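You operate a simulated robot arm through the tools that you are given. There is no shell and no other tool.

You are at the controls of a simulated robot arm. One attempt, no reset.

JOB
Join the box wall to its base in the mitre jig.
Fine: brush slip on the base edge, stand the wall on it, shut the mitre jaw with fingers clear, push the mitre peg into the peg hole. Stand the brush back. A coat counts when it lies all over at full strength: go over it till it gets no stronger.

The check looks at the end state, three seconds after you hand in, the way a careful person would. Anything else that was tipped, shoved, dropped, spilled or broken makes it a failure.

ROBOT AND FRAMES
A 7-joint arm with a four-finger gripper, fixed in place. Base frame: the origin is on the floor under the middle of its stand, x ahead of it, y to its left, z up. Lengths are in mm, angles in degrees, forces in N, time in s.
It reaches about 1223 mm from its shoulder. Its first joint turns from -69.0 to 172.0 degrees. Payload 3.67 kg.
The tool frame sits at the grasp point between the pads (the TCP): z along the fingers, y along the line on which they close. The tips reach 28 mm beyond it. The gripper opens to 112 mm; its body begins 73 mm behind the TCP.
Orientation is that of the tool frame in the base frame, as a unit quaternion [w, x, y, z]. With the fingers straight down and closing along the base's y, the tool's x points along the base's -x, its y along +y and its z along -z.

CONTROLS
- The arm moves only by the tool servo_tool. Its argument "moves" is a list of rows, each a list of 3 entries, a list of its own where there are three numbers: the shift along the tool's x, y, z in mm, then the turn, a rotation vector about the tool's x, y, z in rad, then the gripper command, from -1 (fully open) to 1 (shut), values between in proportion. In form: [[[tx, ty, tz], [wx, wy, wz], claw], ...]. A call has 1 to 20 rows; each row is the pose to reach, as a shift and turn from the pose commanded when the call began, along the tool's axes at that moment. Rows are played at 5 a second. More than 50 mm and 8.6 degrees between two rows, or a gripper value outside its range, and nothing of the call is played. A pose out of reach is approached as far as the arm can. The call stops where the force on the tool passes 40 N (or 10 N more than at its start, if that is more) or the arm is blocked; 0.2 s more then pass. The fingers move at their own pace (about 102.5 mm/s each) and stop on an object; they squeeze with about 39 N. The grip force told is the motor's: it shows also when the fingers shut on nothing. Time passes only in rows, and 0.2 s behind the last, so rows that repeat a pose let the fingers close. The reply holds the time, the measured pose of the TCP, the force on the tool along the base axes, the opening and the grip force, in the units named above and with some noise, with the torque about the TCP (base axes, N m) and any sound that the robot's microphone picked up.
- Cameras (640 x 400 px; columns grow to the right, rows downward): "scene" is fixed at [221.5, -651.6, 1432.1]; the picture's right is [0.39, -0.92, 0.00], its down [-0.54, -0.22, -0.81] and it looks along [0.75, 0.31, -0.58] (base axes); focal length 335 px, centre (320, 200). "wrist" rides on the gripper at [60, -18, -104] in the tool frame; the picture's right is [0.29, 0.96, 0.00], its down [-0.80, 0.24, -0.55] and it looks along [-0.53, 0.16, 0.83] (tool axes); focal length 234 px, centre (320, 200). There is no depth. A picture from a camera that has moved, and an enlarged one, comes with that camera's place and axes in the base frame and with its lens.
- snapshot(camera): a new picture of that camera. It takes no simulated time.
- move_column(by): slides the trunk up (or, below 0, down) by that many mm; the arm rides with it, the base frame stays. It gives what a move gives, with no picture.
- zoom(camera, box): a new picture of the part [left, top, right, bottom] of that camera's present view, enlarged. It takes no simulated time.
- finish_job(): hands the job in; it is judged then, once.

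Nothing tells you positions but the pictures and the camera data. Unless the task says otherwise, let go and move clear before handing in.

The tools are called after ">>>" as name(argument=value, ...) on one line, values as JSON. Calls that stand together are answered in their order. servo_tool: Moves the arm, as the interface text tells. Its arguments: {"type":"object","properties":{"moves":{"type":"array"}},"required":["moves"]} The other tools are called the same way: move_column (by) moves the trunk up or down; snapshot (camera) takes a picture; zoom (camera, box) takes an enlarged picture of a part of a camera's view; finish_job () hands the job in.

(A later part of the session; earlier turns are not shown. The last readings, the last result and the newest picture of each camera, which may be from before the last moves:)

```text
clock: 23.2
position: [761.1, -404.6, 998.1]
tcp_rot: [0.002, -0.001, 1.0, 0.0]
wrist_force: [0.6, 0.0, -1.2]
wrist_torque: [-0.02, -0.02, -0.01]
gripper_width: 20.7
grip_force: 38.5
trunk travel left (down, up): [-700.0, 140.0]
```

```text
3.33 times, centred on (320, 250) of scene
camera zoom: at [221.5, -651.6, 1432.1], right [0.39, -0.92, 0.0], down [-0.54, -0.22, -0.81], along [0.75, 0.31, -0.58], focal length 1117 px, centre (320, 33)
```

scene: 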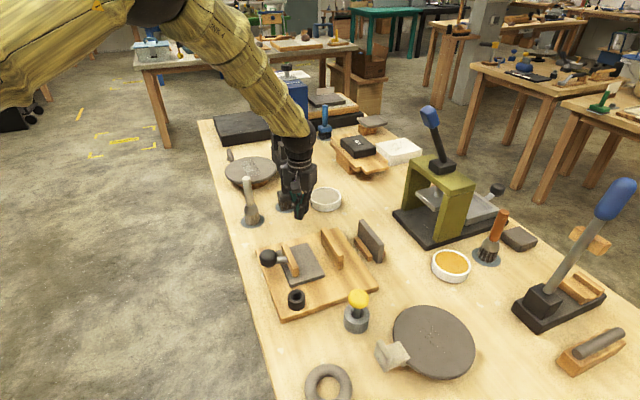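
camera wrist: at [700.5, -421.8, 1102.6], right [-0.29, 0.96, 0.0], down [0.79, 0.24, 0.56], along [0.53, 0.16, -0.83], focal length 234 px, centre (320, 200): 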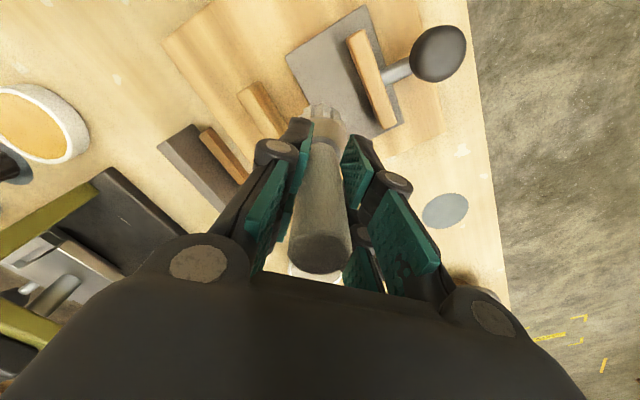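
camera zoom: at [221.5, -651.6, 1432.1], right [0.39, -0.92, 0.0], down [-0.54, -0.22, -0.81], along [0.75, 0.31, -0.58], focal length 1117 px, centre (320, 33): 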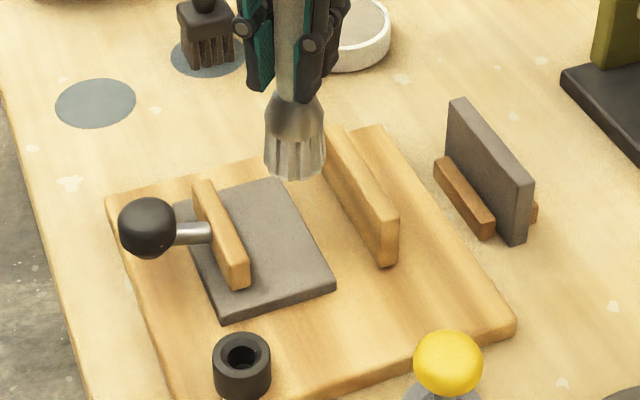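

Zooming the wrist view for a good measure of the plate edge and the wall.

>>> zoom(camera="wrist", box=[220, 0, 480, 160])

>>> zoom(camera="wrist", box=[140, 80, 300, 230])

```text
2.46 times, centred on (350, 80) of wrist
camera zoom: at [700.5, -421.8, 1102.6], right [-0.29, 0.96, 0.0], down [0.79, 0.24, 0.56], along [0.53, 0.16, -0.83], focal length 576 px, centre (246, 495)
```

zoom: 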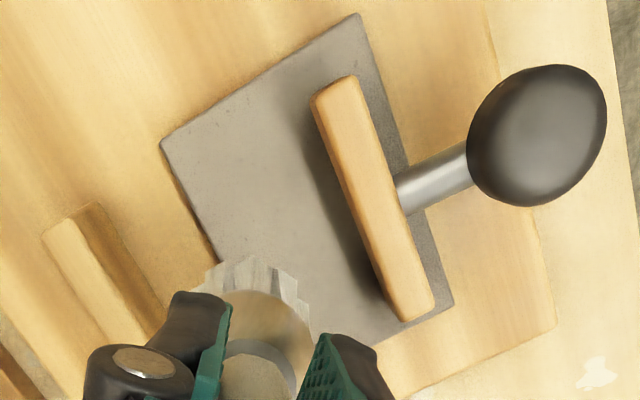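

```text
2.67 times, centred on (220, 155) of wrist
camera zoom: at [700.5, -421.8, 1102.6], right [-0.29, 0.96, 0.0], down [0.79, 0.24, 0.56], along [0.53, 0.16, -0.83], focal length 624 px, centre (587, 320)
```

zoom: 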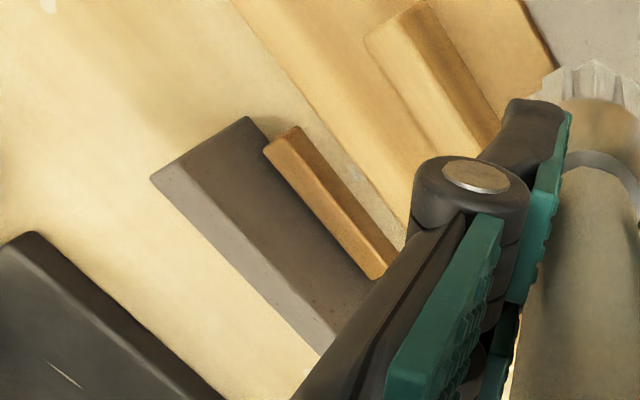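

The wall is about 20 mm thick, and its natural place is centred midway between jaw and fence: right at the plate's fence-side edge. I move to the near end of that edge and lower gently until light contact.

>>> servo_tool(moves=[[[40, -37, 0], [0, 0, 0], 1], [[40, -37, 30], [0, 0, 0], 1], [[40, -37, 55], [0, 0, 0], 1], [[40, -37, 62], [0, 0, 0], 1], [[40, -37, 66], [0, 0, 0], 1], [[40, -37, 68], [0, 0, 0], 1], [[40, -37, 70], [0, 0, 0], 1], [[40, -37, 70], [0, 0, 0], 1]])

>>> zoom(camera="scene", box=[240, 200, 380, 300])

>>> zoom(camera="wrist", box=[220, 50, 420, 200])

```text
refused: row 1 steps farther than a row can; nothing moved
```

```text
4.00 times, centred on (310, 250) of scene
camera zoom: at [221.5, -651.6, 1432.1], right [0.39, -0.92, 0.0], down [-0.54, -0.22, -0.81], along [0.75, 0.31, -0.58], focal length 1340 px, centre (360, 0)
```

zoom: 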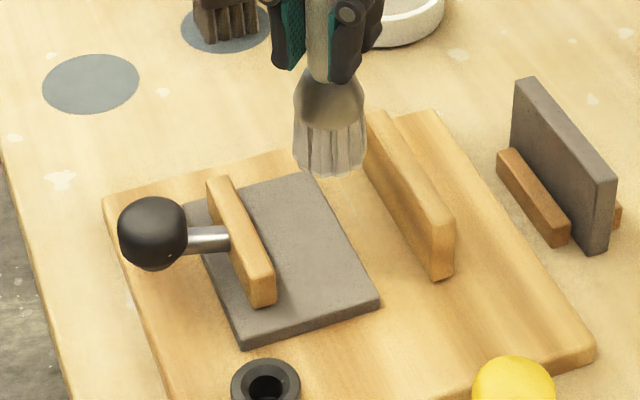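

```text
2.67 times, centred on (320, 125) of wrist
camera zoom: at [700.5, -421.8, 1102.6], right [-0.29, 0.96, 0.0], down [0.79, 0.24, 0.56], along [0.53, 0.16, -0.83], focal length 624 px, centre (320, 400)
```

zoom: 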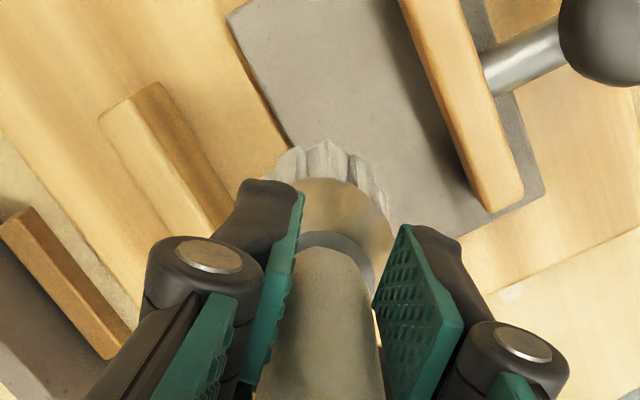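

Row 1 was too long (54 mm); I split it.

>>> servo_tool(moves=[[[20, -18, 0], [0, 0, 0], 1], [[40, -37, 0], [0, 0, 0], 1], [[40, -37, 30], [0, 0, 0], 1], [[40, -37, 55], [0, 0, 0], 1], [[40, -37, 62], [0, 0, 0], 1], [[40, -37, 66], [0, 0, 0], 1], [[40, -37, 68], [0, 0, 0], 1], [[40, -37, 70], [0, 0, 0], 1], [[40, -37, 70], [0, 0, 0], 1]])

>>> zoom(camera="scene", box=[240, 200, 380, 300])

>>> zoom(camera="wrist", box=[220, 50, 420, 200])

```text
clock: 24.8
position: [722.0, -439.4, 935.5]
tcp_rot: [0.006, -0.001, 1.0, -0.002]
wrist_force: [-9.2, -1.6, 26.6]
wrist_torque: [0.11, 1.05, 0.04]
gripper_width: 20.8
grip_force: 39.5
trunk travel left (down, up): [-700.0, 140.0]
stopped in row 7: the force on the tool passed its limit at 44 N (the readings are from after the stop); the commanded pose is now the measured one
```

```text
4.00 times, centred on (310, 250) of scene
camera zoom: at [221.5, -651.6, 1432.1], right [0.39, -0.92, 0.0], down [-0.54, -0.22, -0.81], along [0.75, 0.31, -0.58], focal length 1340 px, centre (360, 0)
```

zoom: 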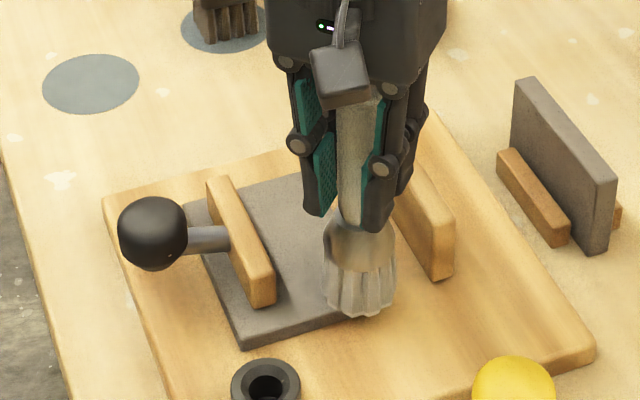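

```text
2.67 times, centred on (320, 125) of wrist
camera zoom: at [660.1, -457.0, 1040.5], right [-0.29, 0.96, -0.01], down [0.79, 0.24, 0.56], along [0.54, 0.16, -0.83], focal length 624 px, centre (320, 400)
```

zoom: 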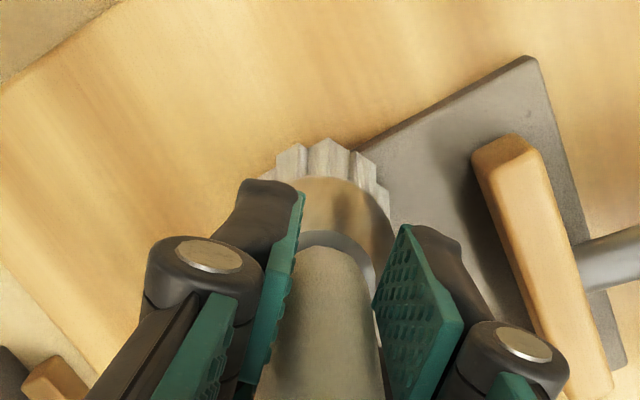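

Contact with the plate at TCP z≈935 (about 27 N still on). I ease off to a light pressure and stroke along the edge to the far end and back.

>>> servo_tool(moves=[[[0, 0, -5], [0, 0.012, 0], 1], [[-10, 10, -5], [0, 0.012, 0], 1], [[-20, 20, -5], [0, 0.012, 0], 1], [[-30, 30, -5], [0, 0.012, 0], 1], [[-40, 40, -5], [0, 0.012, 0], 1], [[-50, 50, -5], [0, 0.012, 0], 1], [[-60, 60, -5], [0, 0.012, 0], 1], [[-70, 70, -5], [0, 0.012, 0], 1], [[-78, 78, -5], [0, 0.012, 0], 1], [[-78, 78, -5], [0, 0.012, 0], 1]])

>>> zoom(camera="scene", box=[240, 200, 380, 300])

>>> zoom(camera="wrist", box=[220, 0, 420, 150])

```text
clock: 27.0
position: [801.0, -362.0, 938.5]
tcp_rot: [-0.002, -0.001, 1.0, -0.001]
wrist_force: [0.4, -0.3, -1.3]
wrist_torque: [0.02, -0.02, -0.02]
gripper_width: 20.6
grip_force: 39.7
trunk travel left (down, up): [-700.0, 140.0]
```

```text
4.00 times, centred on (310, 250) of scene
camera zoom: at [221.5, -651.6, 1432.1], right [0.39, -0.92, 0.0], down [-0.54, -0.22, -0.81], along [0.75, 0.31, -0.58], focal length 1340 px, centre (360, 0)
```

zoom: 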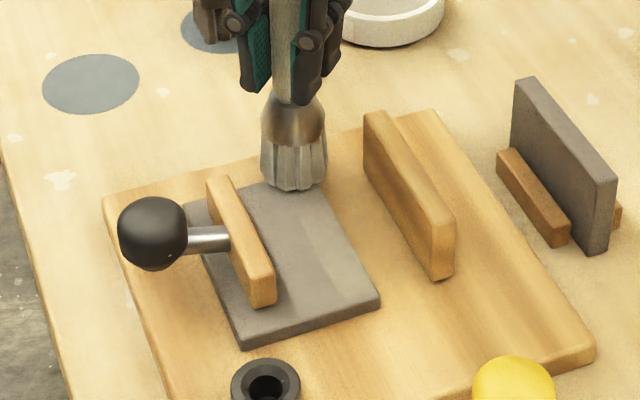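

```text
2.67 times, centred on (320, 75) of wrist
camera zoom: at [741.0, -378.9, 1043.5], right [-0.29, 0.96, 0.0], down [0.8, 0.24, 0.55], along [0.53, 0.16, -0.83], focal length 624 px, centre (320, 533)
```

zoom: 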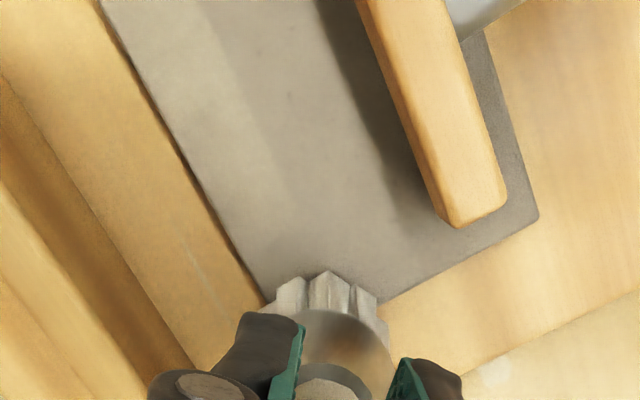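

A faint lighter band appears along the edge already; the force says I'm just skimming. I press 3 mm lower and stroke back.

>>> servo_tool(moves=[[[0, 0, 3], [0, 0, 0], 1], [[10, -10, 3], [0, 0, 0], 1], [[20, -20, 3], [0, 0, 0], 1], [[30, -30, 3], [0, 0, 0], 1], [[40, -40, 3], [0, 0, 0], 1], [[50, -50, 3], [0, 0, 0], 1], [[60, -60, 3], [0, 0, 0], 1], [[70, -70, 3], [0, 0, 0], 1], [[78, -78, 3], [0, 0, 0], 1]])

>>> zoom(camera="scene", box=[260, 220, 360, 300])

>>> zoom(camera="wrist", box=[300, 60, 440, 200])

```text
clock: 29.0
position: [721.6, -440.8, 936.3]
tcp_rot: [-0.001, -0.002, 1.0, -0.003]
wrist_force: [0.8, 2.1, 13.7]
wrist_torque: [0.31, -0.41, 0.01]
gripper_width: 20.5
grip_force: 39.6
trunk travel left (down, up): [-700.0, 140.0]
```

```text
5.00 times, centred on (310, 260) of scene
camera zoom: at [221.5, -651.6, 1432.1], right [0.39, -0.92, 0.0], down [-0.54, -0.22, -0.81], along [0.75, 0.31, -0.58], focal length 1676 px, centre (370, -100)
```

zoom: 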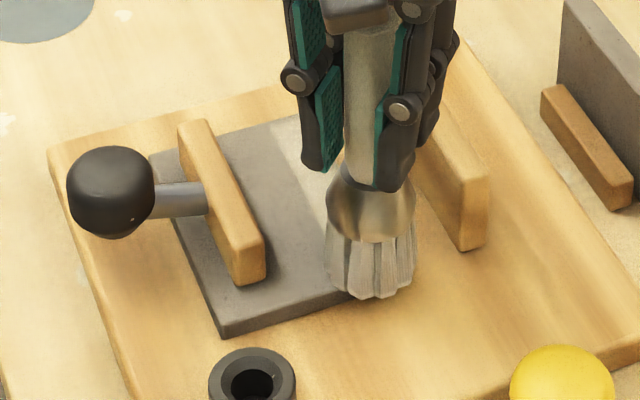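

```text
2.86 times, centred on (370, 130) of wrist
camera zoom: at [661.2, -458.6, 1041.5], right [-0.29, 0.96, 0.0], down [0.8, 0.24, 0.55], along [0.53, 0.16, -0.83], focal length 669 px, centre (177, 400)
```

zoom: 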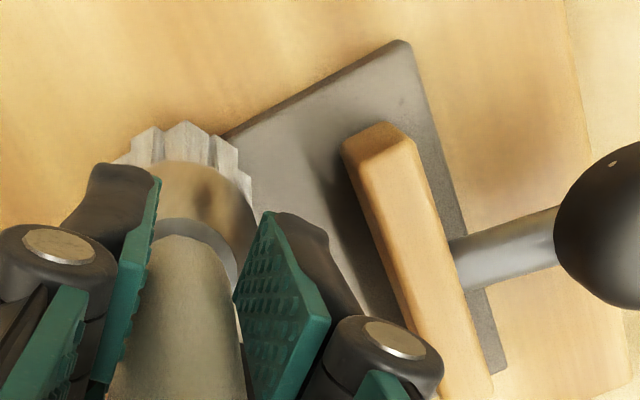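

A clearly lighter coat now shows along the edge. Two more strokes, forth and back at the same depth.

>>> servo_tool(moves=[[[-10, 10, -1], [0, 0, 0], 1], [[-20, 20, -1], [0, 0, 0], 1], [[-30, 30, -1], [0, 0, 0], 1], [[-40, 40, -1], [0, 0, 0], 1], [[-50, 50, -1], [0, 0, 0], 1], [[-60, 60, -1], [0, 0, 0], 1], [[-70, 70, -1], [0, 0, 0], 1], [[-80, 80, -1], [0, 0, 0], 1], [[-82, 82, -1], [0, 0, 0], 1]])

>>> zoom(camera="scene", box=[260, 220, 360, 300])

>>> zoom(camera="wrist", box=[220, 0, 420, 150])

```text
clock: 31.0
position: [803.6, -357.8, 935.7]
tcp_rot: [-0.002, -0.001, 1.0, -0.002]
wrist_force: [-3.8, -1.8, 9.1]
wrist_torque: [-0.38, 0.27, -0.04]
gripper_width: 20.5
grip_force: 38.8
trunk travel left (down, up): [-700.0, 140.0]
```

```text
5.00 times, centred on (310, 260) of scene
camera zoom: at [221.5, -651.6, 1432.1], right [0.39, -0.92, 0.0], down [-0.54, -0.22, -0.81], along [0.75, 0.31, -0.58], focal length 1676 px, centre (370, -100)
```

zoom: 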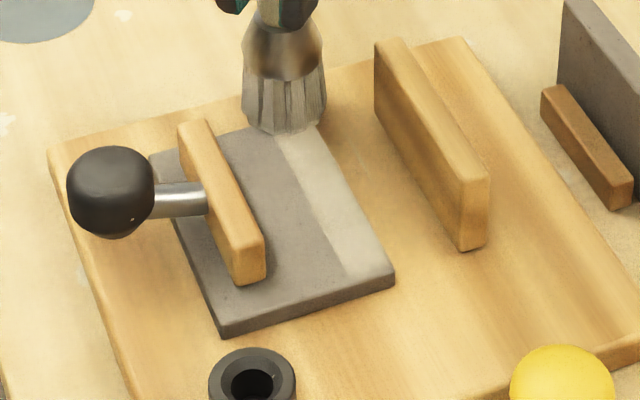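

```text
2.67 times, centred on (320, 75) of wrist
camera zoom: at [744.0, -375.2, 1041.2], right [-0.29, 0.96, 0.0], down [0.8, 0.24, 0.55], along [0.53, 0.16, -0.83], focal length 624 px, centre (320, 533)
```

zoom: 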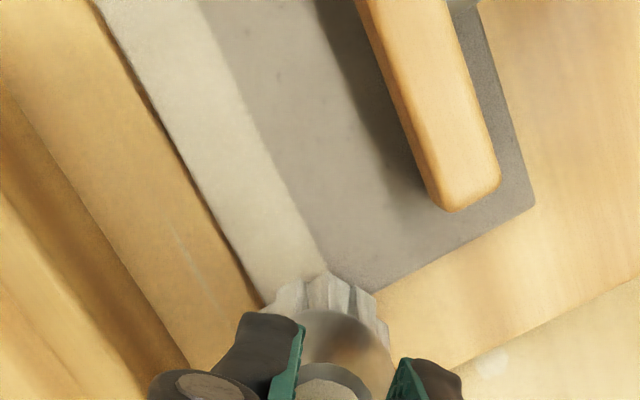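

The coat shows as a band about 25 mm wide; its near (-v) end looks weaker. Let me look closely.

>>> zoom(camera="scene", box=[300, 240, 350, 285])

>>> zoom(camera="wrist", box=[230, 0, 330, 120])

```text
8.89 times, centred on (325, 262) of scene
camera zoom: at [221.5, -651.6, 1432.1], right [0.39, -0.92, 0.0], down [-0.54, -0.22, -0.81], along [0.75, 0.31, -0.58], focal length 2979 px, centre (276, -356)
```

zoom: 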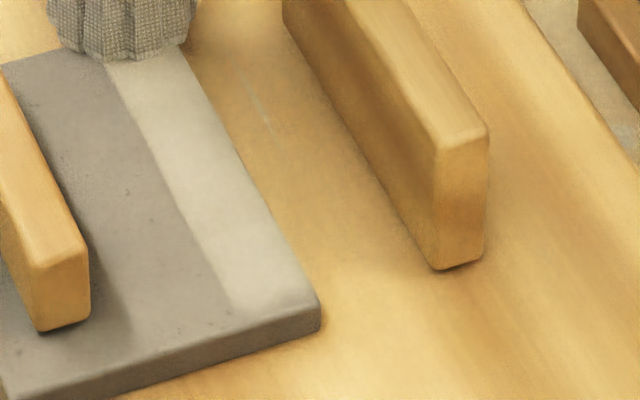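

```text
3.33 times, centred on (280, 60) of wrist
camera zoom: at [744.0, -375.2, 1041.2], right [-0.29, 0.96, 0.0], down [0.8, 0.24, 0.55], along [0.53, 0.16, -0.83], focal length 781 px, centre (453, 667)
```

zoom: 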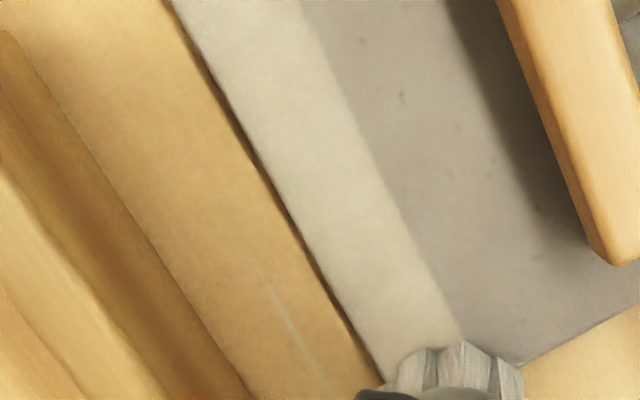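

Go over it again, reaching slightly further at both ends.

>>> servo_tool(moves=[[[11, -11, 0], [0, 0, 0], 1], [[22, -22, 0], [0, 0, 0], 1], [[33, -33, 0], [0, 0, 0], 1], [[44, -44, 0], [0, 0, 0], 1], [[55, -55, 0], [0, 0, 0], 1], [[66, -66, 0], [0, 0, 0], 1], [[77, -77, 0], [0, 0, 0], 1], [[86, -86, 0], [0, 0, 0], 1], [[88, -88, 0], [0, 0, 0], 1], [[77, -77, 0], [0, 0, 0], 1], [[66, -66, 0], [0, 0, 0], 1], [[55, -55, 0], [0, 0, 0], 1], [[44, -44, 0], [0, 0, 0], 1], [[33, -33, 0], [0, 0, 0], 1], [[22, -22, 0], [0, 0, 0], 1], [[11, -11, 0], [0, 0, 0], 1], [[0, 0, 0], [0, 0, 0], 1], [[0, 0, 0], [0, 0, 0], 1]])

>>> zoom(camera="scene", box=[300, 240, 350, 285])

>>> zoom(camera="wrist", box=[230, 0, 330, 120])

```text
clock: 34.8
position: [805.8, -358.3, 935.5]
tcp_rot: [-0.001, -0.002, 1.0, 0.0]
wrist_force: [-0.2, 0.8, 2.6]
wrist_torque: [0.01, 0.0, -0.01]
gripper_width: 20.8
grip_force: 38.5
trunk travel left (down, up): [-700.0, 140.0]
```

```text
8.89 times, centred on (325, 262) of scene
camera zoom: at [221.5, -651.6, 1432.1], right [0.39, -0.92, 0.0], down [-0.54, -0.22, -0.81], along [0.75, 0.31, -0.58], focal length 2979 px, centre (276, -356)
```

zoom: 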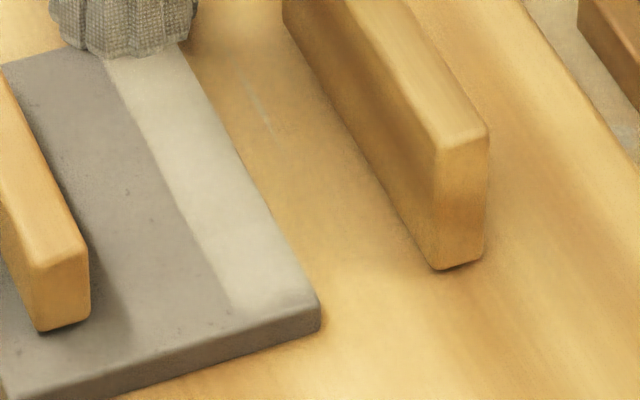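

```text
3.33 times, centred on (280, 60) of wrist
camera zoom: at [745.4, -375.4, 1041.3], right [-0.29, 0.96, 0.0], down [0.8, 0.24, 0.55], along [0.53, 0.16, -0.83], focal length 781 px, centre (453, 667)
```

zoom: 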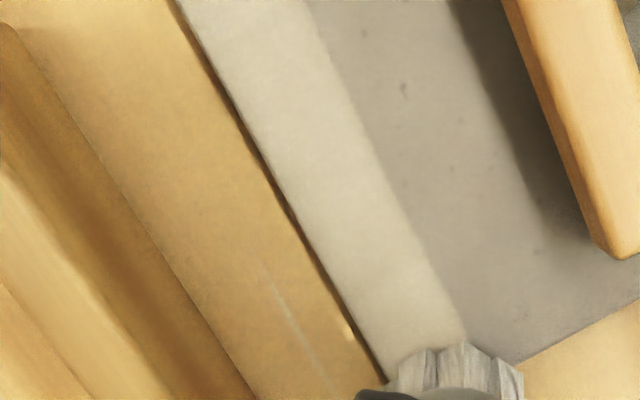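

The band looks about equally strong; to be sure, two more strokes a touch firmer, then I lift and compare the whole strip.

>>> servo_tool(moves=[[[3, 1, 1.5], [0, 0, 0], 1], [[14, -10, 1.5], [0, 0, 0], 1], [[25, -21, 1.5], [0, 0, 0], 1], [[36, -32, 1.5], [0, 0, 0], 1], [[47, -43, 1.5], [0, 0, 0], 1], [[58, -54, 1.5], [0, 0, 0], 1], [[69, -65, 1.5], [0, 0, 0], 1], [[80, -76, 1.5], [0, 0, 0], 1], [[91, -87, 1.5], [0, 0, 0], 1], [[91, -87, 1.5], [0, 0, 0], 1], [[77, -77, 1.5], [0, 0, 0], 1], [[66, -66, 1.5], [0, 0, 0], 1], [[55, -55, 1.5], [0, 0, 0], 1], [[44, -44, 1.5], [0, 0, 0], 1], [[33, -33, 1.5], [0, 0, 0], 1], [[22, -22, 1.5], [0, 0, 0], 1], [[11, -11, 1.5], [0, 0, 0], 1], [[0, 0, 1.5], [0, 0, 0], 1], [[0, 0, 1.5], [0, 0, 0], 1]])

>>> servo_tool(moves=[[[0, 0, -20], [0, 0, 0], 1], [[0, 0, -50], [0, 0, 0], 1], [[0, 40, -60], [0, 0, 0], 1], [[0, 80, -60], [0, 0, 0], 1], [[0, 80, -60], [0, 0, 0], 1]])

>>> zoom(camera="scene", box=[280, 230, 350, 285])

>>> snapshot(camera="wrist")

```text
clock: 38.8
position: [803.6, -358.2, 936.0]
tcp_rot: [-0.001, -0.001, 1.0, -0.002]
wrist_force: [-4.2, -5.9, 27.0]
wrist_torque: [-0.8, 0.69, 0.03]
gripper_width: 20.5
grip_force: 39.6
trunk travel left (down, up): [-700.0, 140.0]
```

```text
clock: 40.0
position: [805.3, -278.6, 994.2]
tcp_rot: [-0.002, -0.001, 1.0, -0.001]
wrist_force: [0.1, 0.6, -0.6]
wrist_torque: [0.04, 0.0, 0.01]
gripper_width: 20.5
grip_force: 39.0
trunk travel left (down, up): [-700.0, 140.0]
```

```text
7.27 times, centred on (315, 258) of scene
camera zoom: at [221.5, -651.6, 1432.1], right [0.39, -0.92, 0.0], down [-0.54, -0.22, -0.81], along [0.75, 0.31, -0.58], focal length 2437 px, centre (356, -218)
```

zoom: 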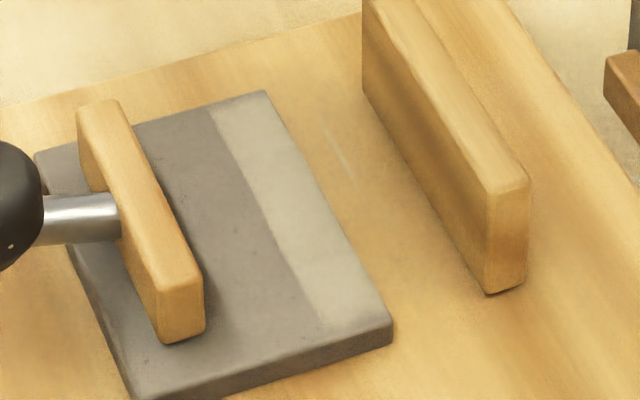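

```text
taken
camera wrist: at [745.7, -297.4, 1098.5], right [-0.29, 0.96, 0.0], down [0.8, 0.24, 0.55], along [0.53, 0.16, -0.84], focal length 234 px, centre (320, 200)
```

wrist: 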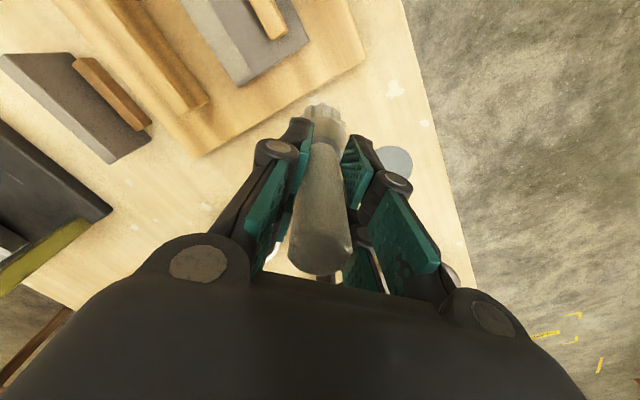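

The strip is coated evenly. For a reference I take close zooms from this pose, then I'll re-dip, stroke again and compare.

>>> zoom(camera="scene", box=[300, 240, 330, 262])

>>> zoom(camera="scene", box=[310, 255, 340, 277])

>>> zoom(camera="wrist", box=[180, 0, 320, 100])

>>> zoom(camera="scene", box=[220, 100, 380, 280])

```text
16.00 times, centred on (315, 251) of scene
camera zoom: at [221.5, -651.6, 1432.1], right [0.39, -0.92, 0.0], down [-0.54, -0.22, -0.81], along [0.75, 0.31, -0.58], focal length 5362 px, centre (400, -616)
```

zoom: 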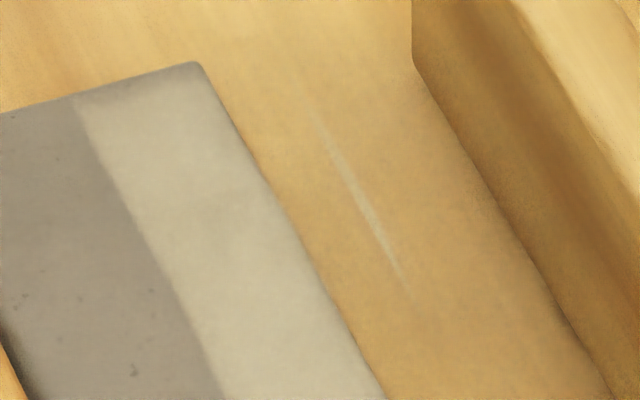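

```text
16.00 times, centred on (325, 266) of scene
camera zoom: at [221.5, -651.6, 1432.1], right [0.39, -0.92, 0.0], down [-0.54, -0.22, -0.81], along [0.75, 0.31, -0.58], focal length 5362 px, centre (240, -856)
```

zoom: 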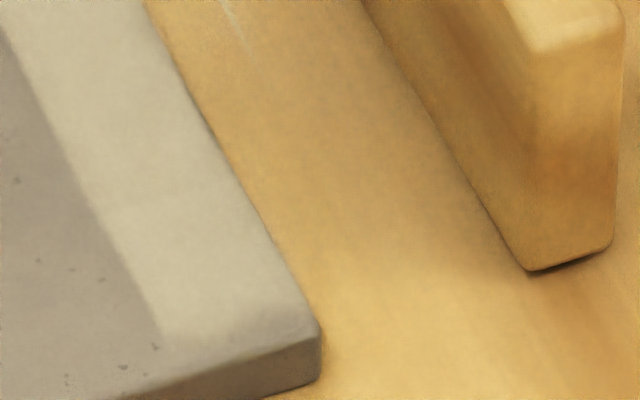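

```text
4.00 times, centred on (250, 50) of wrist
camera zoom: at [745.7, -297.4, 1098.5], right [-0.29, 0.96, 0.0], down [0.8, 0.24, 0.55], along [0.53, 0.16, -0.84], focal length 937 px, centre (600, 800)
```

zoom: 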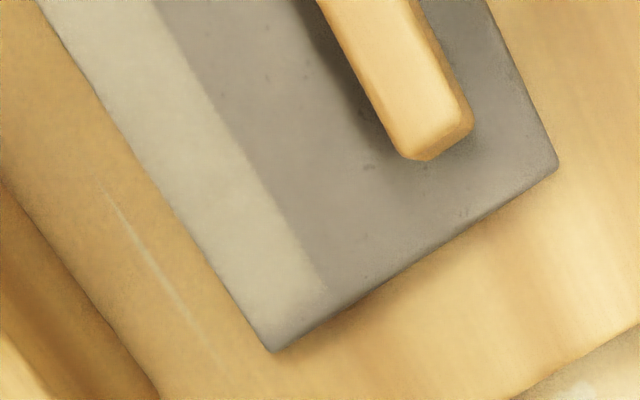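

```text
2.22 times, centred on (300, 190) of scene
camera zoom: at [221.5, -651.6, 1432.1], right [0.39, -0.92, 0.0], down [-0.54, -0.22, -0.81], along [0.75, 0.31, -0.58], focal length 745 px, centre (364, 222)
```

zoom: 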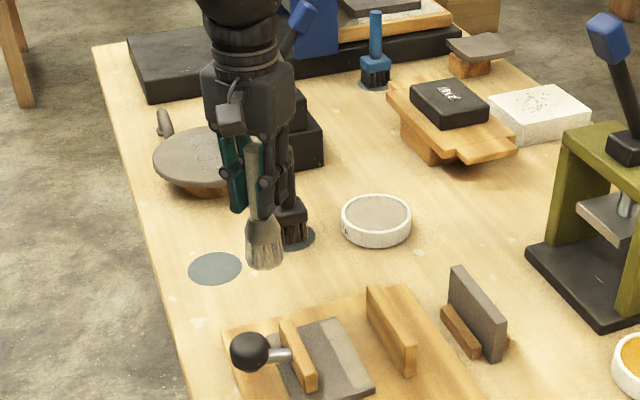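

Re-dip: over to the bowl, light touch on the slip, then back.

>>> servo_tool(moves=[[[-45, -12, 0], [0, 0, 0], 1], [[-90, -24, 0], [0, 0, 0], 1], [[-135, -36, 0], [0, 0, 0], 1], [[-175, -46, 0], [0, 0, 0], 1], [[-212, -54, 0], [0, 0, 0], 1], [[-212, -54, 0], [0, 0, 0], 1], [[-212, -54, 30], [0, 0, 0], 1], [[-212, -54, 50], [0, 0, 0], 1], [[-212, -54, 57], [0, 0, 0], 1], [[-212, -54, 61], [0, 0, 0], 1], [[-212, -54, 63], [0, 0, 0], 1]])

>>> zoom(camera="scene", box=[280, 150, 380, 230])

```text
clock: 42.4
position: [1017.2, -332.6, 931.2]
tcp_rot: [-0.002, -0.001, 1.0, -0.002]
wrist_force: [-0.8, -1.0, 1.4]
wrist_torque: [-0.03, 0.0, -0.01]
gripper_width: 20.4
grip_force: 39.0
trunk travel left (down, up): [-700.0, 140.0]
```

```text
5.00 times, centred on (330, 190) of scene
camera zoom: at [221.5, -651.6, 1432.1], right [0.39, -0.92, 0.0], down [-0.54, -0.22, -0.81], along [0.75, 0.31, -0.58], focal length 1676 px, centre (270, 250)
```

zoom: 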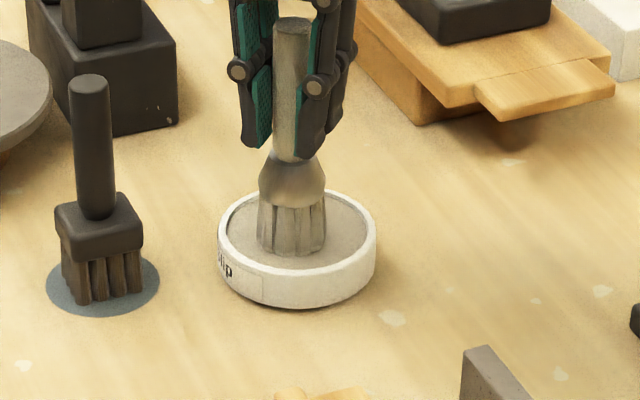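

Light contact made. Back to the plate's far end and four more strokes.

>>> servo_tool(moves=[[[0, 0, -25], [0, 0, 0], 1], [[0, 0, -60], [0, 0, 0], 1], [[43, -5, -63], [0, 0, 0], 1], [[86, -10, -63], [0, 0, 0], 1], [[129, -15, -63], [0, 0, 0], 1], [[172, -20, -63], [0, 0, 0], 1], [[212, -25, -63], [0, 0, 0], 1], [[212, -25, -63], [0, 0, 0], 1], [[212, -25, -35], [0, 0, 0], 1], [[212, -25, -15], [0, 0, 0], 1], [[212, -25, -8], [0, 0, 0], 1], [[212, -25, -4.5], [0, 0, 0], 1], [[212, -25, -4.5], [0, 0, 0], 1]])

>>> servo_tool(moves=[[[11, -11, 0], [0, 0, 0], 1], [[22, -22, 0], [0, 0, 0], 1], [[33, -33, 0], [0, 0, 0], 1], [[44, -44, 0], [0, 0, 0], 1], [[55, -55, 0], [0, 0, 0], 1], [[66, -66, 0], [0, 0, 0], 1], [[77, -77, 0], [0, 0, 0], 1], [[86, -86, 0], [0, 0, 0], 1], [[86, -86, 0], [0, 0, 0], 1], [[77, -77, 0], [0, 0, 0], 1], [[66, -66, 0], [0, 0, 0], 1], [[55, -55, 0], [0, 0, 0], 1], [[44, -44, 0], [0, 0, 0], 1], [[33, -33, 0], [0, 0, 0], 1], [[22, -22, 0], [0, 0, 0], 1], [[11, -11, 0], [0, 0, 0], 1], [[0, 0, 0], [0, 0, 0], 1], [[-3, 3, 0], [0, 0, 0], 1]])

```text
clock: 45.2
position: [805.3, -356.1, 936.3]
tcp_rot: [-0.002, 0.0, 1.0, -0.001]
wrist_force: [0.5, -0.1, -1.7]
wrist_torque: [0.02, 0.01, 0.0]
gripper_width: 20.6
grip_force: 39.2
trunk travel left (down, up): [-700.0, 140.0]
```

```text
clock: 49.0
position: [808.5, -353.8, 935.5]
tcp_rot: [-0.002, -0.001, 1.0, -0.001]
wrist_force: [-0.5, -0.5, 2.0]
wrist_torque: [-0.07, 0.01, 0.04]
gripper_width: 20.6
grip_force: 39.2
trunk travel left (down, up): [-700.0, 140.0]
```

Two more strokes slightly firmer, then back to the reference pose to compare.

>>> servo_tool(moves=[[[8, -8, 1], [0, 0, 0], 1], [[19, -19, 1], [0, 0, 0], 1], [[30, -30, 1], [0, 0, 0], 1], [[41, -41, 1], [0, 0, 0], 1], [[52, -52, 1], [0, 0, 0], 1], [[63, -63, 1], [0, 0, 0], 1], [[74, -74, 1], [0, 0, 0], 1], [[85, -85, 1], [0, 0, 0], 1], [[91, -91, 1], [0, 0, 0], 1], [[80, -80, 1], [0, 0, 0], 1], [[69, -69, 1], [0, 0, 0], 1], [[58, -58, 1], [0, 0, 0], 1], [[47, -47, 1], [0, 0, 0], 1], [[36, -36, 1], [0, 0, 0], 1], [[25, -25, 1], [0, 0, 0], 1], [[14, -14, 1], [0, 0, 0], 1], [[3, -3, 1], [0, 0, 0], 1], [[0, 0, 1], [0, 0, 0], 1]])

>>> servo_tool(moves=[[[0, 0, -20], [0, 0, 0], 1], [[0, 0, -50], [0, 0, 0], 1], [[2, 38, -59], [0, 0, 0], 1], [[4, 75, -59], [0, 0, 0], 1], [[4, 75, -59], [0, 0, 0], 1]])

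>>> zoom(camera="scene", box=[300, 240, 330, 262])

>>> zoom(camera="scene", box=[310, 255, 340, 277])

>>> zoom(camera="wrist", box=[180, 0, 320, 100])

```text
clock: 52.8
position: [807.3, -352.9, 936.0]
tcp_rot: [-0.002, -0.001, 1.0, -0.001]
wrist_force: [-2.8, -2.1, 10.8]
wrist_torque: [-0.48, 0.31, -0.02]
gripper_width: 20.5
grip_force: 39.4
trunk travel left (down, up): [-700.0, 140.0]
```

```text
clock: 54.0
position: [806.2, -278.9, 993.7]
tcp_rot: [-0.003, -0.001, 1.0, -0.001]
wrist_force: [0.3, -1.0, -1.2]
wrist_torque: [0.04, 0.02, 0.02]
gripper_width: 20.7
grip_force: 39.1
trunk travel left (down, up): [-700.0, 140.0]
```

```text
16.00 times, centred on (315, 251) of scene
camera zoom: at [221.5, -651.6, 1432.1], right [0.39, -0.92, 0.0], down [-0.54, -0.22, -0.81], along [0.75, 0.31, -0.58], focal length 5362 px, centre (400, -616)
```

zoom: 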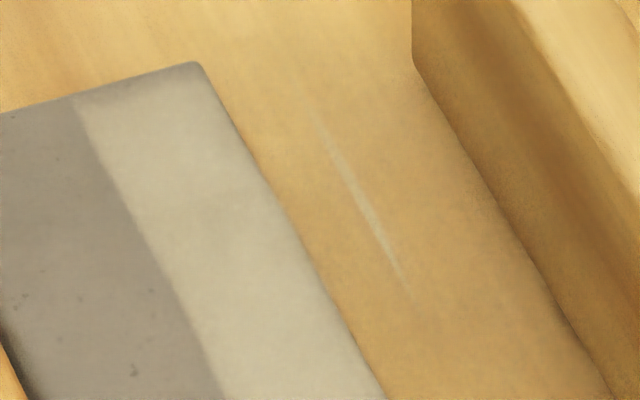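

```text
16.00 times, centred on (325, 266) of scene
camera zoom: at [221.5, -651.6, 1432.1], right [0.39, -0.92, 0.0], down [-0.54, -0.22, -0.81], along [0.75, 0.31, -0.58], focal length 5362 px, centre (240, -856)
```

zoom: 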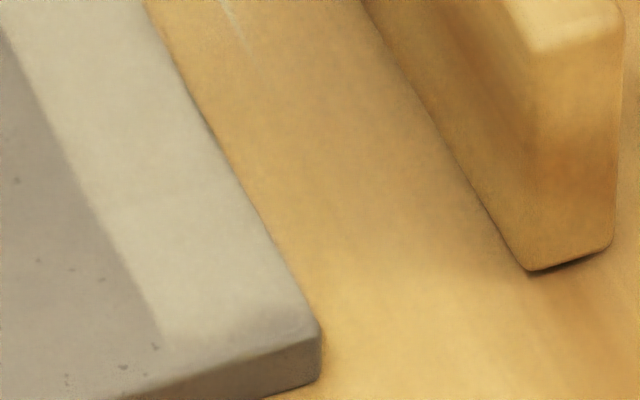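

```text
4.00 times, centred on (250, 50) of wrist
camera zoom: at [745.6, -296.1, 1097.9], right [-0.29, 0.96, 0.0], down [0.8, 0.24, 0.55], along [0.53, 0.16, -0.84], focal length 937 px, centre (600, 800)
```

zoom: 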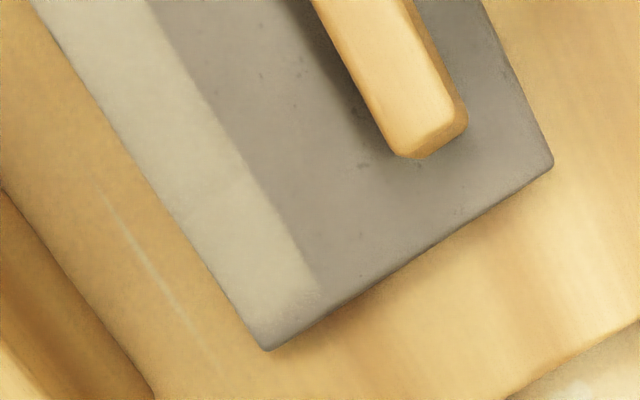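

No change any more — the coat is saturated. Now I return the brush to its disc at (857.3,-166).

>>> servo_tool(moves=[[[-17, 37, 0], [0, 0, 0], 1], [[-34, 75, 0], [0, 0, 0], 1], [[-51.5, 112.3, 0], [0, 0, 0], 1], [[-51.5, 112.3, 0], [0, 0, 0], 1], [[-51.5, 112.3, 35], [0, 0, 0], 1], [[-51.5, 112.3, 65], [0, 0, 0], 1], [[-51.5, 112.3, 78], [0, 0, 0], 1], [[-51.5, 112.3, 82], [0, 0, 0], 1], [[-51.5, 112.3, 82], [0, 0, 0], 1]])

>>> zoom(camera="scene", box=[210, 160, 290, 240])

>>> snapshot(camera="wrist")

```text
clock: 56.0
position: [856.0, -165.7, 912.0]
tcp_rot: [-0.002, 0.0, 1.0, -0.001]
wrist_force: [-0.5, 0.3, -1.3]
wrist_torque: [0.01, -0.02, 0.0]
gripper_width: 20.6
grip_force: 38.9
trunk travel left (down, up): [-700.0, 140.0]
```

```text
5.00 times, centred on (250, 200) of scene
camera zoom: at [221.5, -651.6, 1432.1], right [0.39, -0.92, 0.0], down [-0.54, -0.22, -0.81], along [0.75, 0.31, -0.58], focal length 1676 px, centre (670, 200)
```

zoom: 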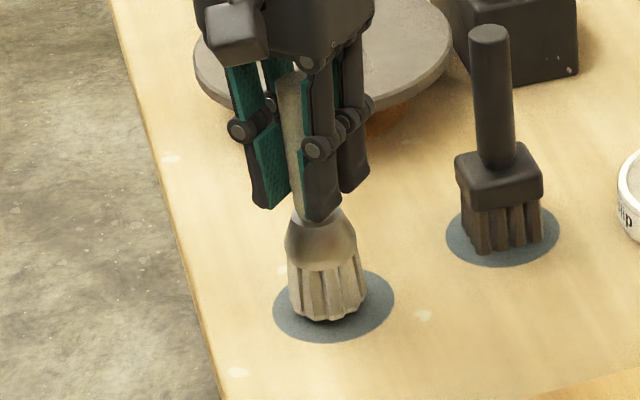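

```text
taken
camera wrist: at [795.3, -183.8, 1017.0], right [-0.29, 0.96, 0.0], down [0.8, 0.24, 0.55], along [0.53, 0.16, -0.83], focal length 234 px, centre (320, 200)
```

wrist: 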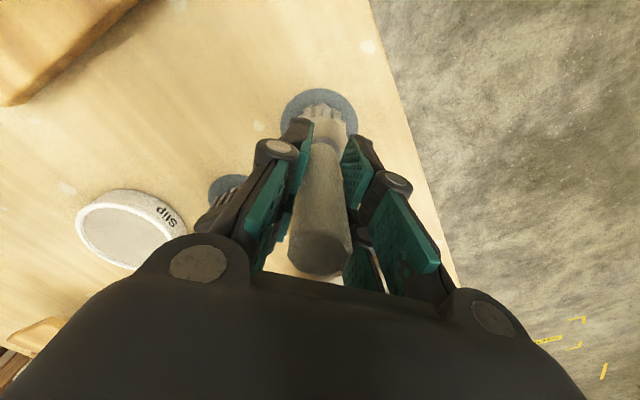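

The brush hangs a few mm above its disc, centred. Lowering slowly to contact.

>>> servo_tool(moves=[[[-1.5, 0, 2], [0, 0, 0], 1], [[-1.5, 0, 4], [0, 0, 0], 1], [[-1.5, 0, 5.5], [0, 0, 0], 1], [[-1.5, 0, 6.5], [0, 0, 0], 1], [[-1.5, 0, 7], [0, 0, 0], 1], [[-1.5, 0, 7], [0, 0, 0], 1]])

```text
clock: 57.4
position: [857.6, -167.9, 905.1]
tcp_rot: [-0.001, 0.0, 1.0, -0.002]
wrist_force: [-0.6, 0.3, -2.6]
wrist_torque: [0.01, 0.02, 0.02]
gripper_width: 20.6
grip_force: 39.1
trunk travel left (down, up): [-700.0, 140.0]
```

>>> servo_tool(moves=[[[0, 0, 1], [0, 0, 0], 1], [[0, 0, 2], [0, 0, 0], 1], [[0, 0, 3], [0, 0, 0], 1], [[0, 0, 3], [0, 0, 0], 1]])

>>> zoom(camera="scene", box=[230, 200, 270, 235])

```text
clock: 58.4
position: [855.3, -166.3, 905.1]
tcp_rot: [0.0, -0.001, 1.0, -0.002]
wrist_force: [-0.4, -0.9, 20.4]
wrist_torque: [0.11, -0.09, -0.01]
gripper_width: 20.4
grip_force: 39.3
trunk travel left (down, up): [-700.0, 140.0]
```

```text
11.43 times, centred on (250, 218) of scene
camera zoom: at [221.5, -651.6, 1432.1], right [0.39, -0.92, 0.0], down [-0.54, -0.22, -0.81], along [0.75, 0.31, -0.58], focal length 3830 px, centre (1120, 0)
```

zoom: 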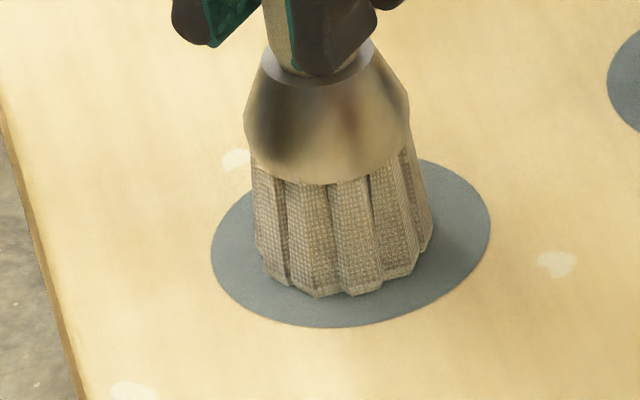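

The brush stands on the disc with contact at TCP z≈905. I relieve the pressure, open and rise straight up.

>>> servo_tool(moves=[[[0, 0, -2.5], [0, 0, 0], 1], [[0, 0, -2.5], [0, 0, 0], 0.5], [[0, 0, -2.5], [0, 0, 0], 0.2], [[0, 0, -2.5], [0, 0, 0], -0.4], [[0, 0, -2.5], [0, 0, 0], -1], [[0, 0, -2.5], [0, 0, 0], -1], [[0, 0, -30], [0, 0, 0], -1], [[0, 0, -70], [0, 0, 0], -1], [[0, 0, -110], [0, 0, 0], -1], [[0, 0, -110], [0, 0, 0], -1]])

>>> snapshot(camera="scene")

>>> snapshot(camera="wrist")

>>> zoom(camera="scene", box=[220, 160, 290, 235])

```text
clock: 60.6
position: [859.2, -167.1, 1011.5]
tcp_rot: [-0.003, -0.001, 1.0, -0.001]
wrist_force: [0.1, 0.5, -0.4]
wrist_torque: [-0.01, 0.01, -0.06]
gripper_width: 111.9
grip_force: 0.1
trunk travel left (down, up): [-700.0, 140.0]
```

```text
taken
```

scene: 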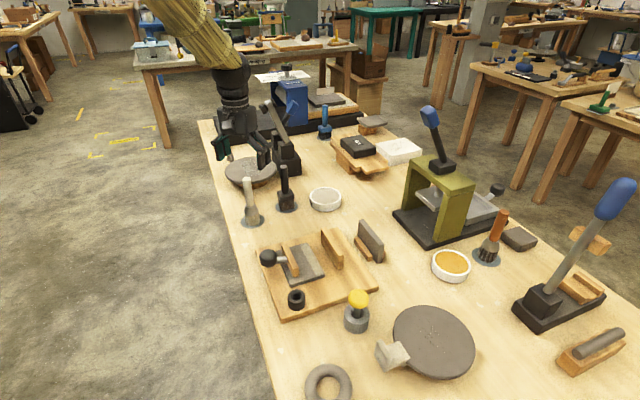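

```text
taken
camera wrist: at [798.9, -184.7, 1116.0], right [-0.29, 0.96, 0.0], down [0.8, 0.24, 0.55], along [0.53, 0.16, -0.84], focal length 234 px, centre (320, 200)
```

wrist: 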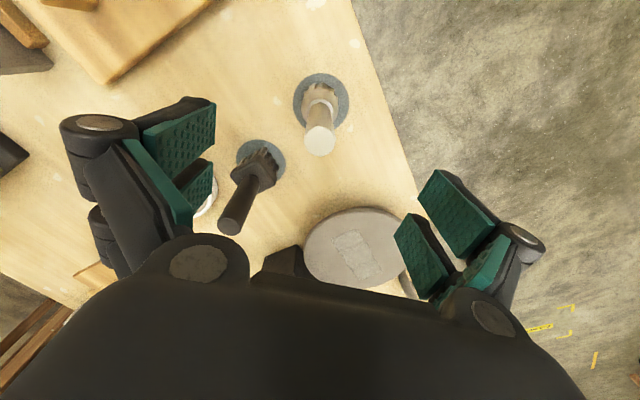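

```text
5.33 times, centred on (255, 198) of scene
camera zoom: at [221.5, -651.6, 1432.1], right [0.39, -0.92, 0.0], down [-0.54, -0.22, -0.81], along [0.75, 0.31, -0.58], focal length 1787 px, centre (667, 213)
```

zoom: 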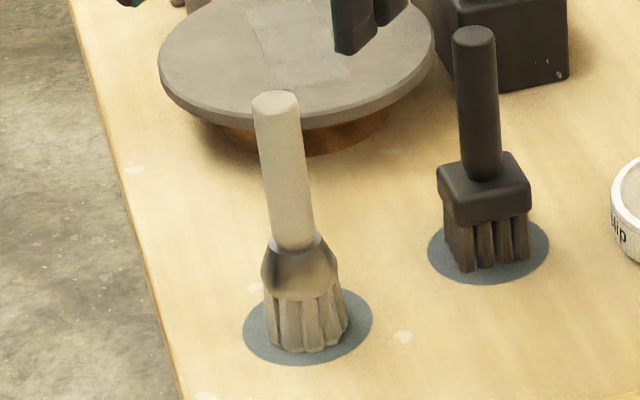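

The brush stands upright on its disc again. Next I turn the gripper 45° so it closes across the wall's thickness and fly above the wall.

>>> servo_tool(moves=[[[-1, -44, 0], [0, 0, -0.098], -1], [[-2, -88, 0], [0, 0, -0.196], -1], [[-4, -132, 0], [0, 0, -0.295], -1], [[-5, -176, 0], [0, 0, -0.393], -1], [[-6, -220, 0], [0, 0, -0.491], -1], [[-8, -264, 0], [0, 0, -0.589], -1], [[-9, -310, 0], [0, 0, -0.687], -1], [[-10, -354, 0], [0, 0, -0.785], -1], [[-10, -354, 0], [0, 0, -0.785], -1], [[-10, -354, 0], [0, 0, -0.785], -1]])

>>> snapshot(camera="wrist")

>>> snapshot(camera="scene")

```text
clock: 62.8
position: [866.4, -519.9, 1012.5]
tcp_rot: [-0.001, -0.383, 0.924, 0.0]
wrist_force: [-0.5, 0.3, 0.5]
wrist_torque: [0.02, -0.01, 0.02]
gripper_width: 111.7
grip_force: 0.1
trunk travel left (down, up): [-700.0, 140.0]
```

```text
taken
camera wrist: at [836.0, -575.0, 1117.9], right [-0.88, 0.47, 0.0], down [0.39, 0.74, 0.55], along [0.26, 0.49, -0.83], focal length 234 px, centre (320, 200)
```

wrist: 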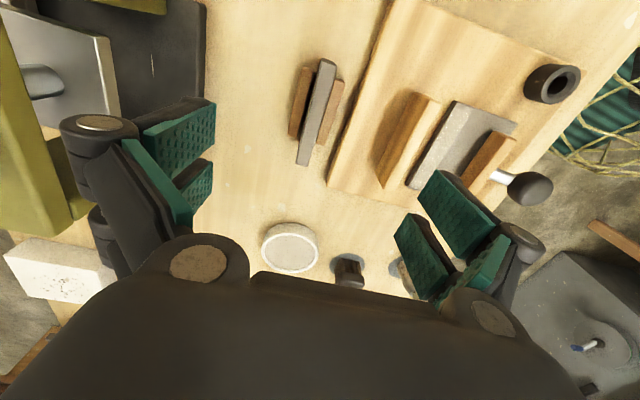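

```text
taken
```

scene: 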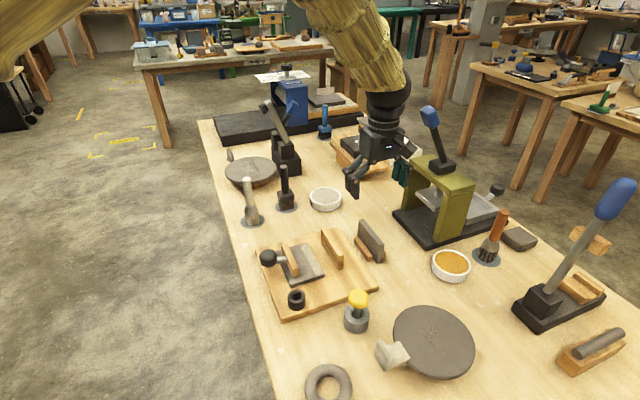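

Good view along the wall. I zoom in to measure the wall and its rest.

>>> zoom(camera="wrist", box=[260, 40, 400, 180])

>>> zoom(camera="wrist", box=[370, 40, 590, 210])

>>> zoom(camera="scene", box=[340, 210, 400, 275])

```text
2.86 times, centred on (330, 110) of wrist
camera zoom: at [836.0, -575.0, 1117.9], right [-0.88, 0.47, 0.0], down [0.39, 0.74, 0.55], along [0.26, 0.49, -0.83], focal length 669 px, centre (291, 457)
```

zoom: 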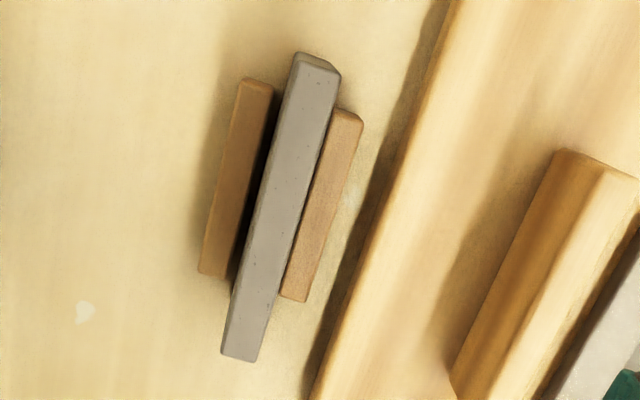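

```text
2.35 times, centred on (480, 125) of wrist
camera zoom: at [836.0, -575.0, 1117.9], right [-0.88, 0.47, 0.0], down [0.39, 0.74, 0.55], along [0.26, 0.49, -0.83], focal length 551 px, centre (-56, 376)
```

zoom: 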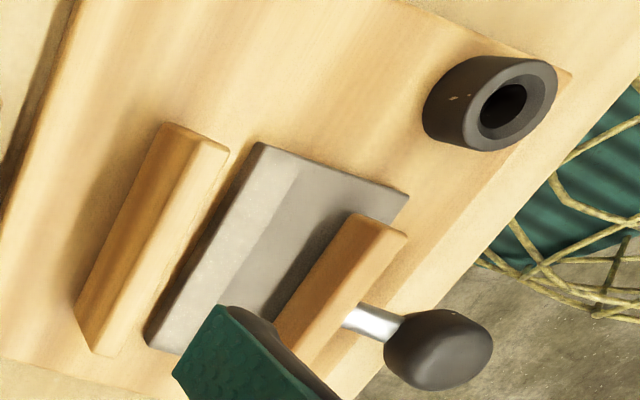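

```text
6.15 times, centred on (370, 242) of scene
camera zoom: at [221.5, -651.6, 1432.1], right [0.39, -0.92, 0.0], down [-0.54, -0.22, -0.81], along [0.75, 0.31, -0.58], focal length 2062 px, centre (12, -62)
```

zoom: 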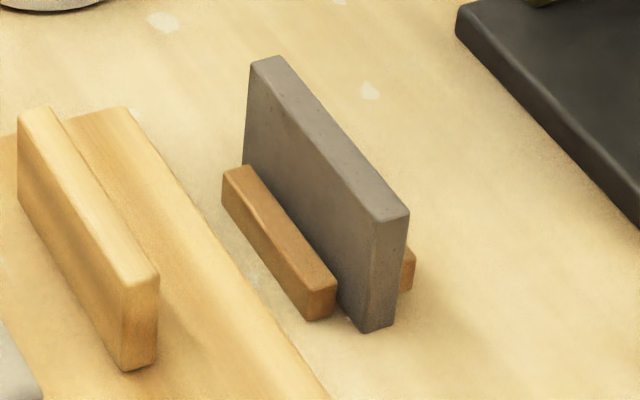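

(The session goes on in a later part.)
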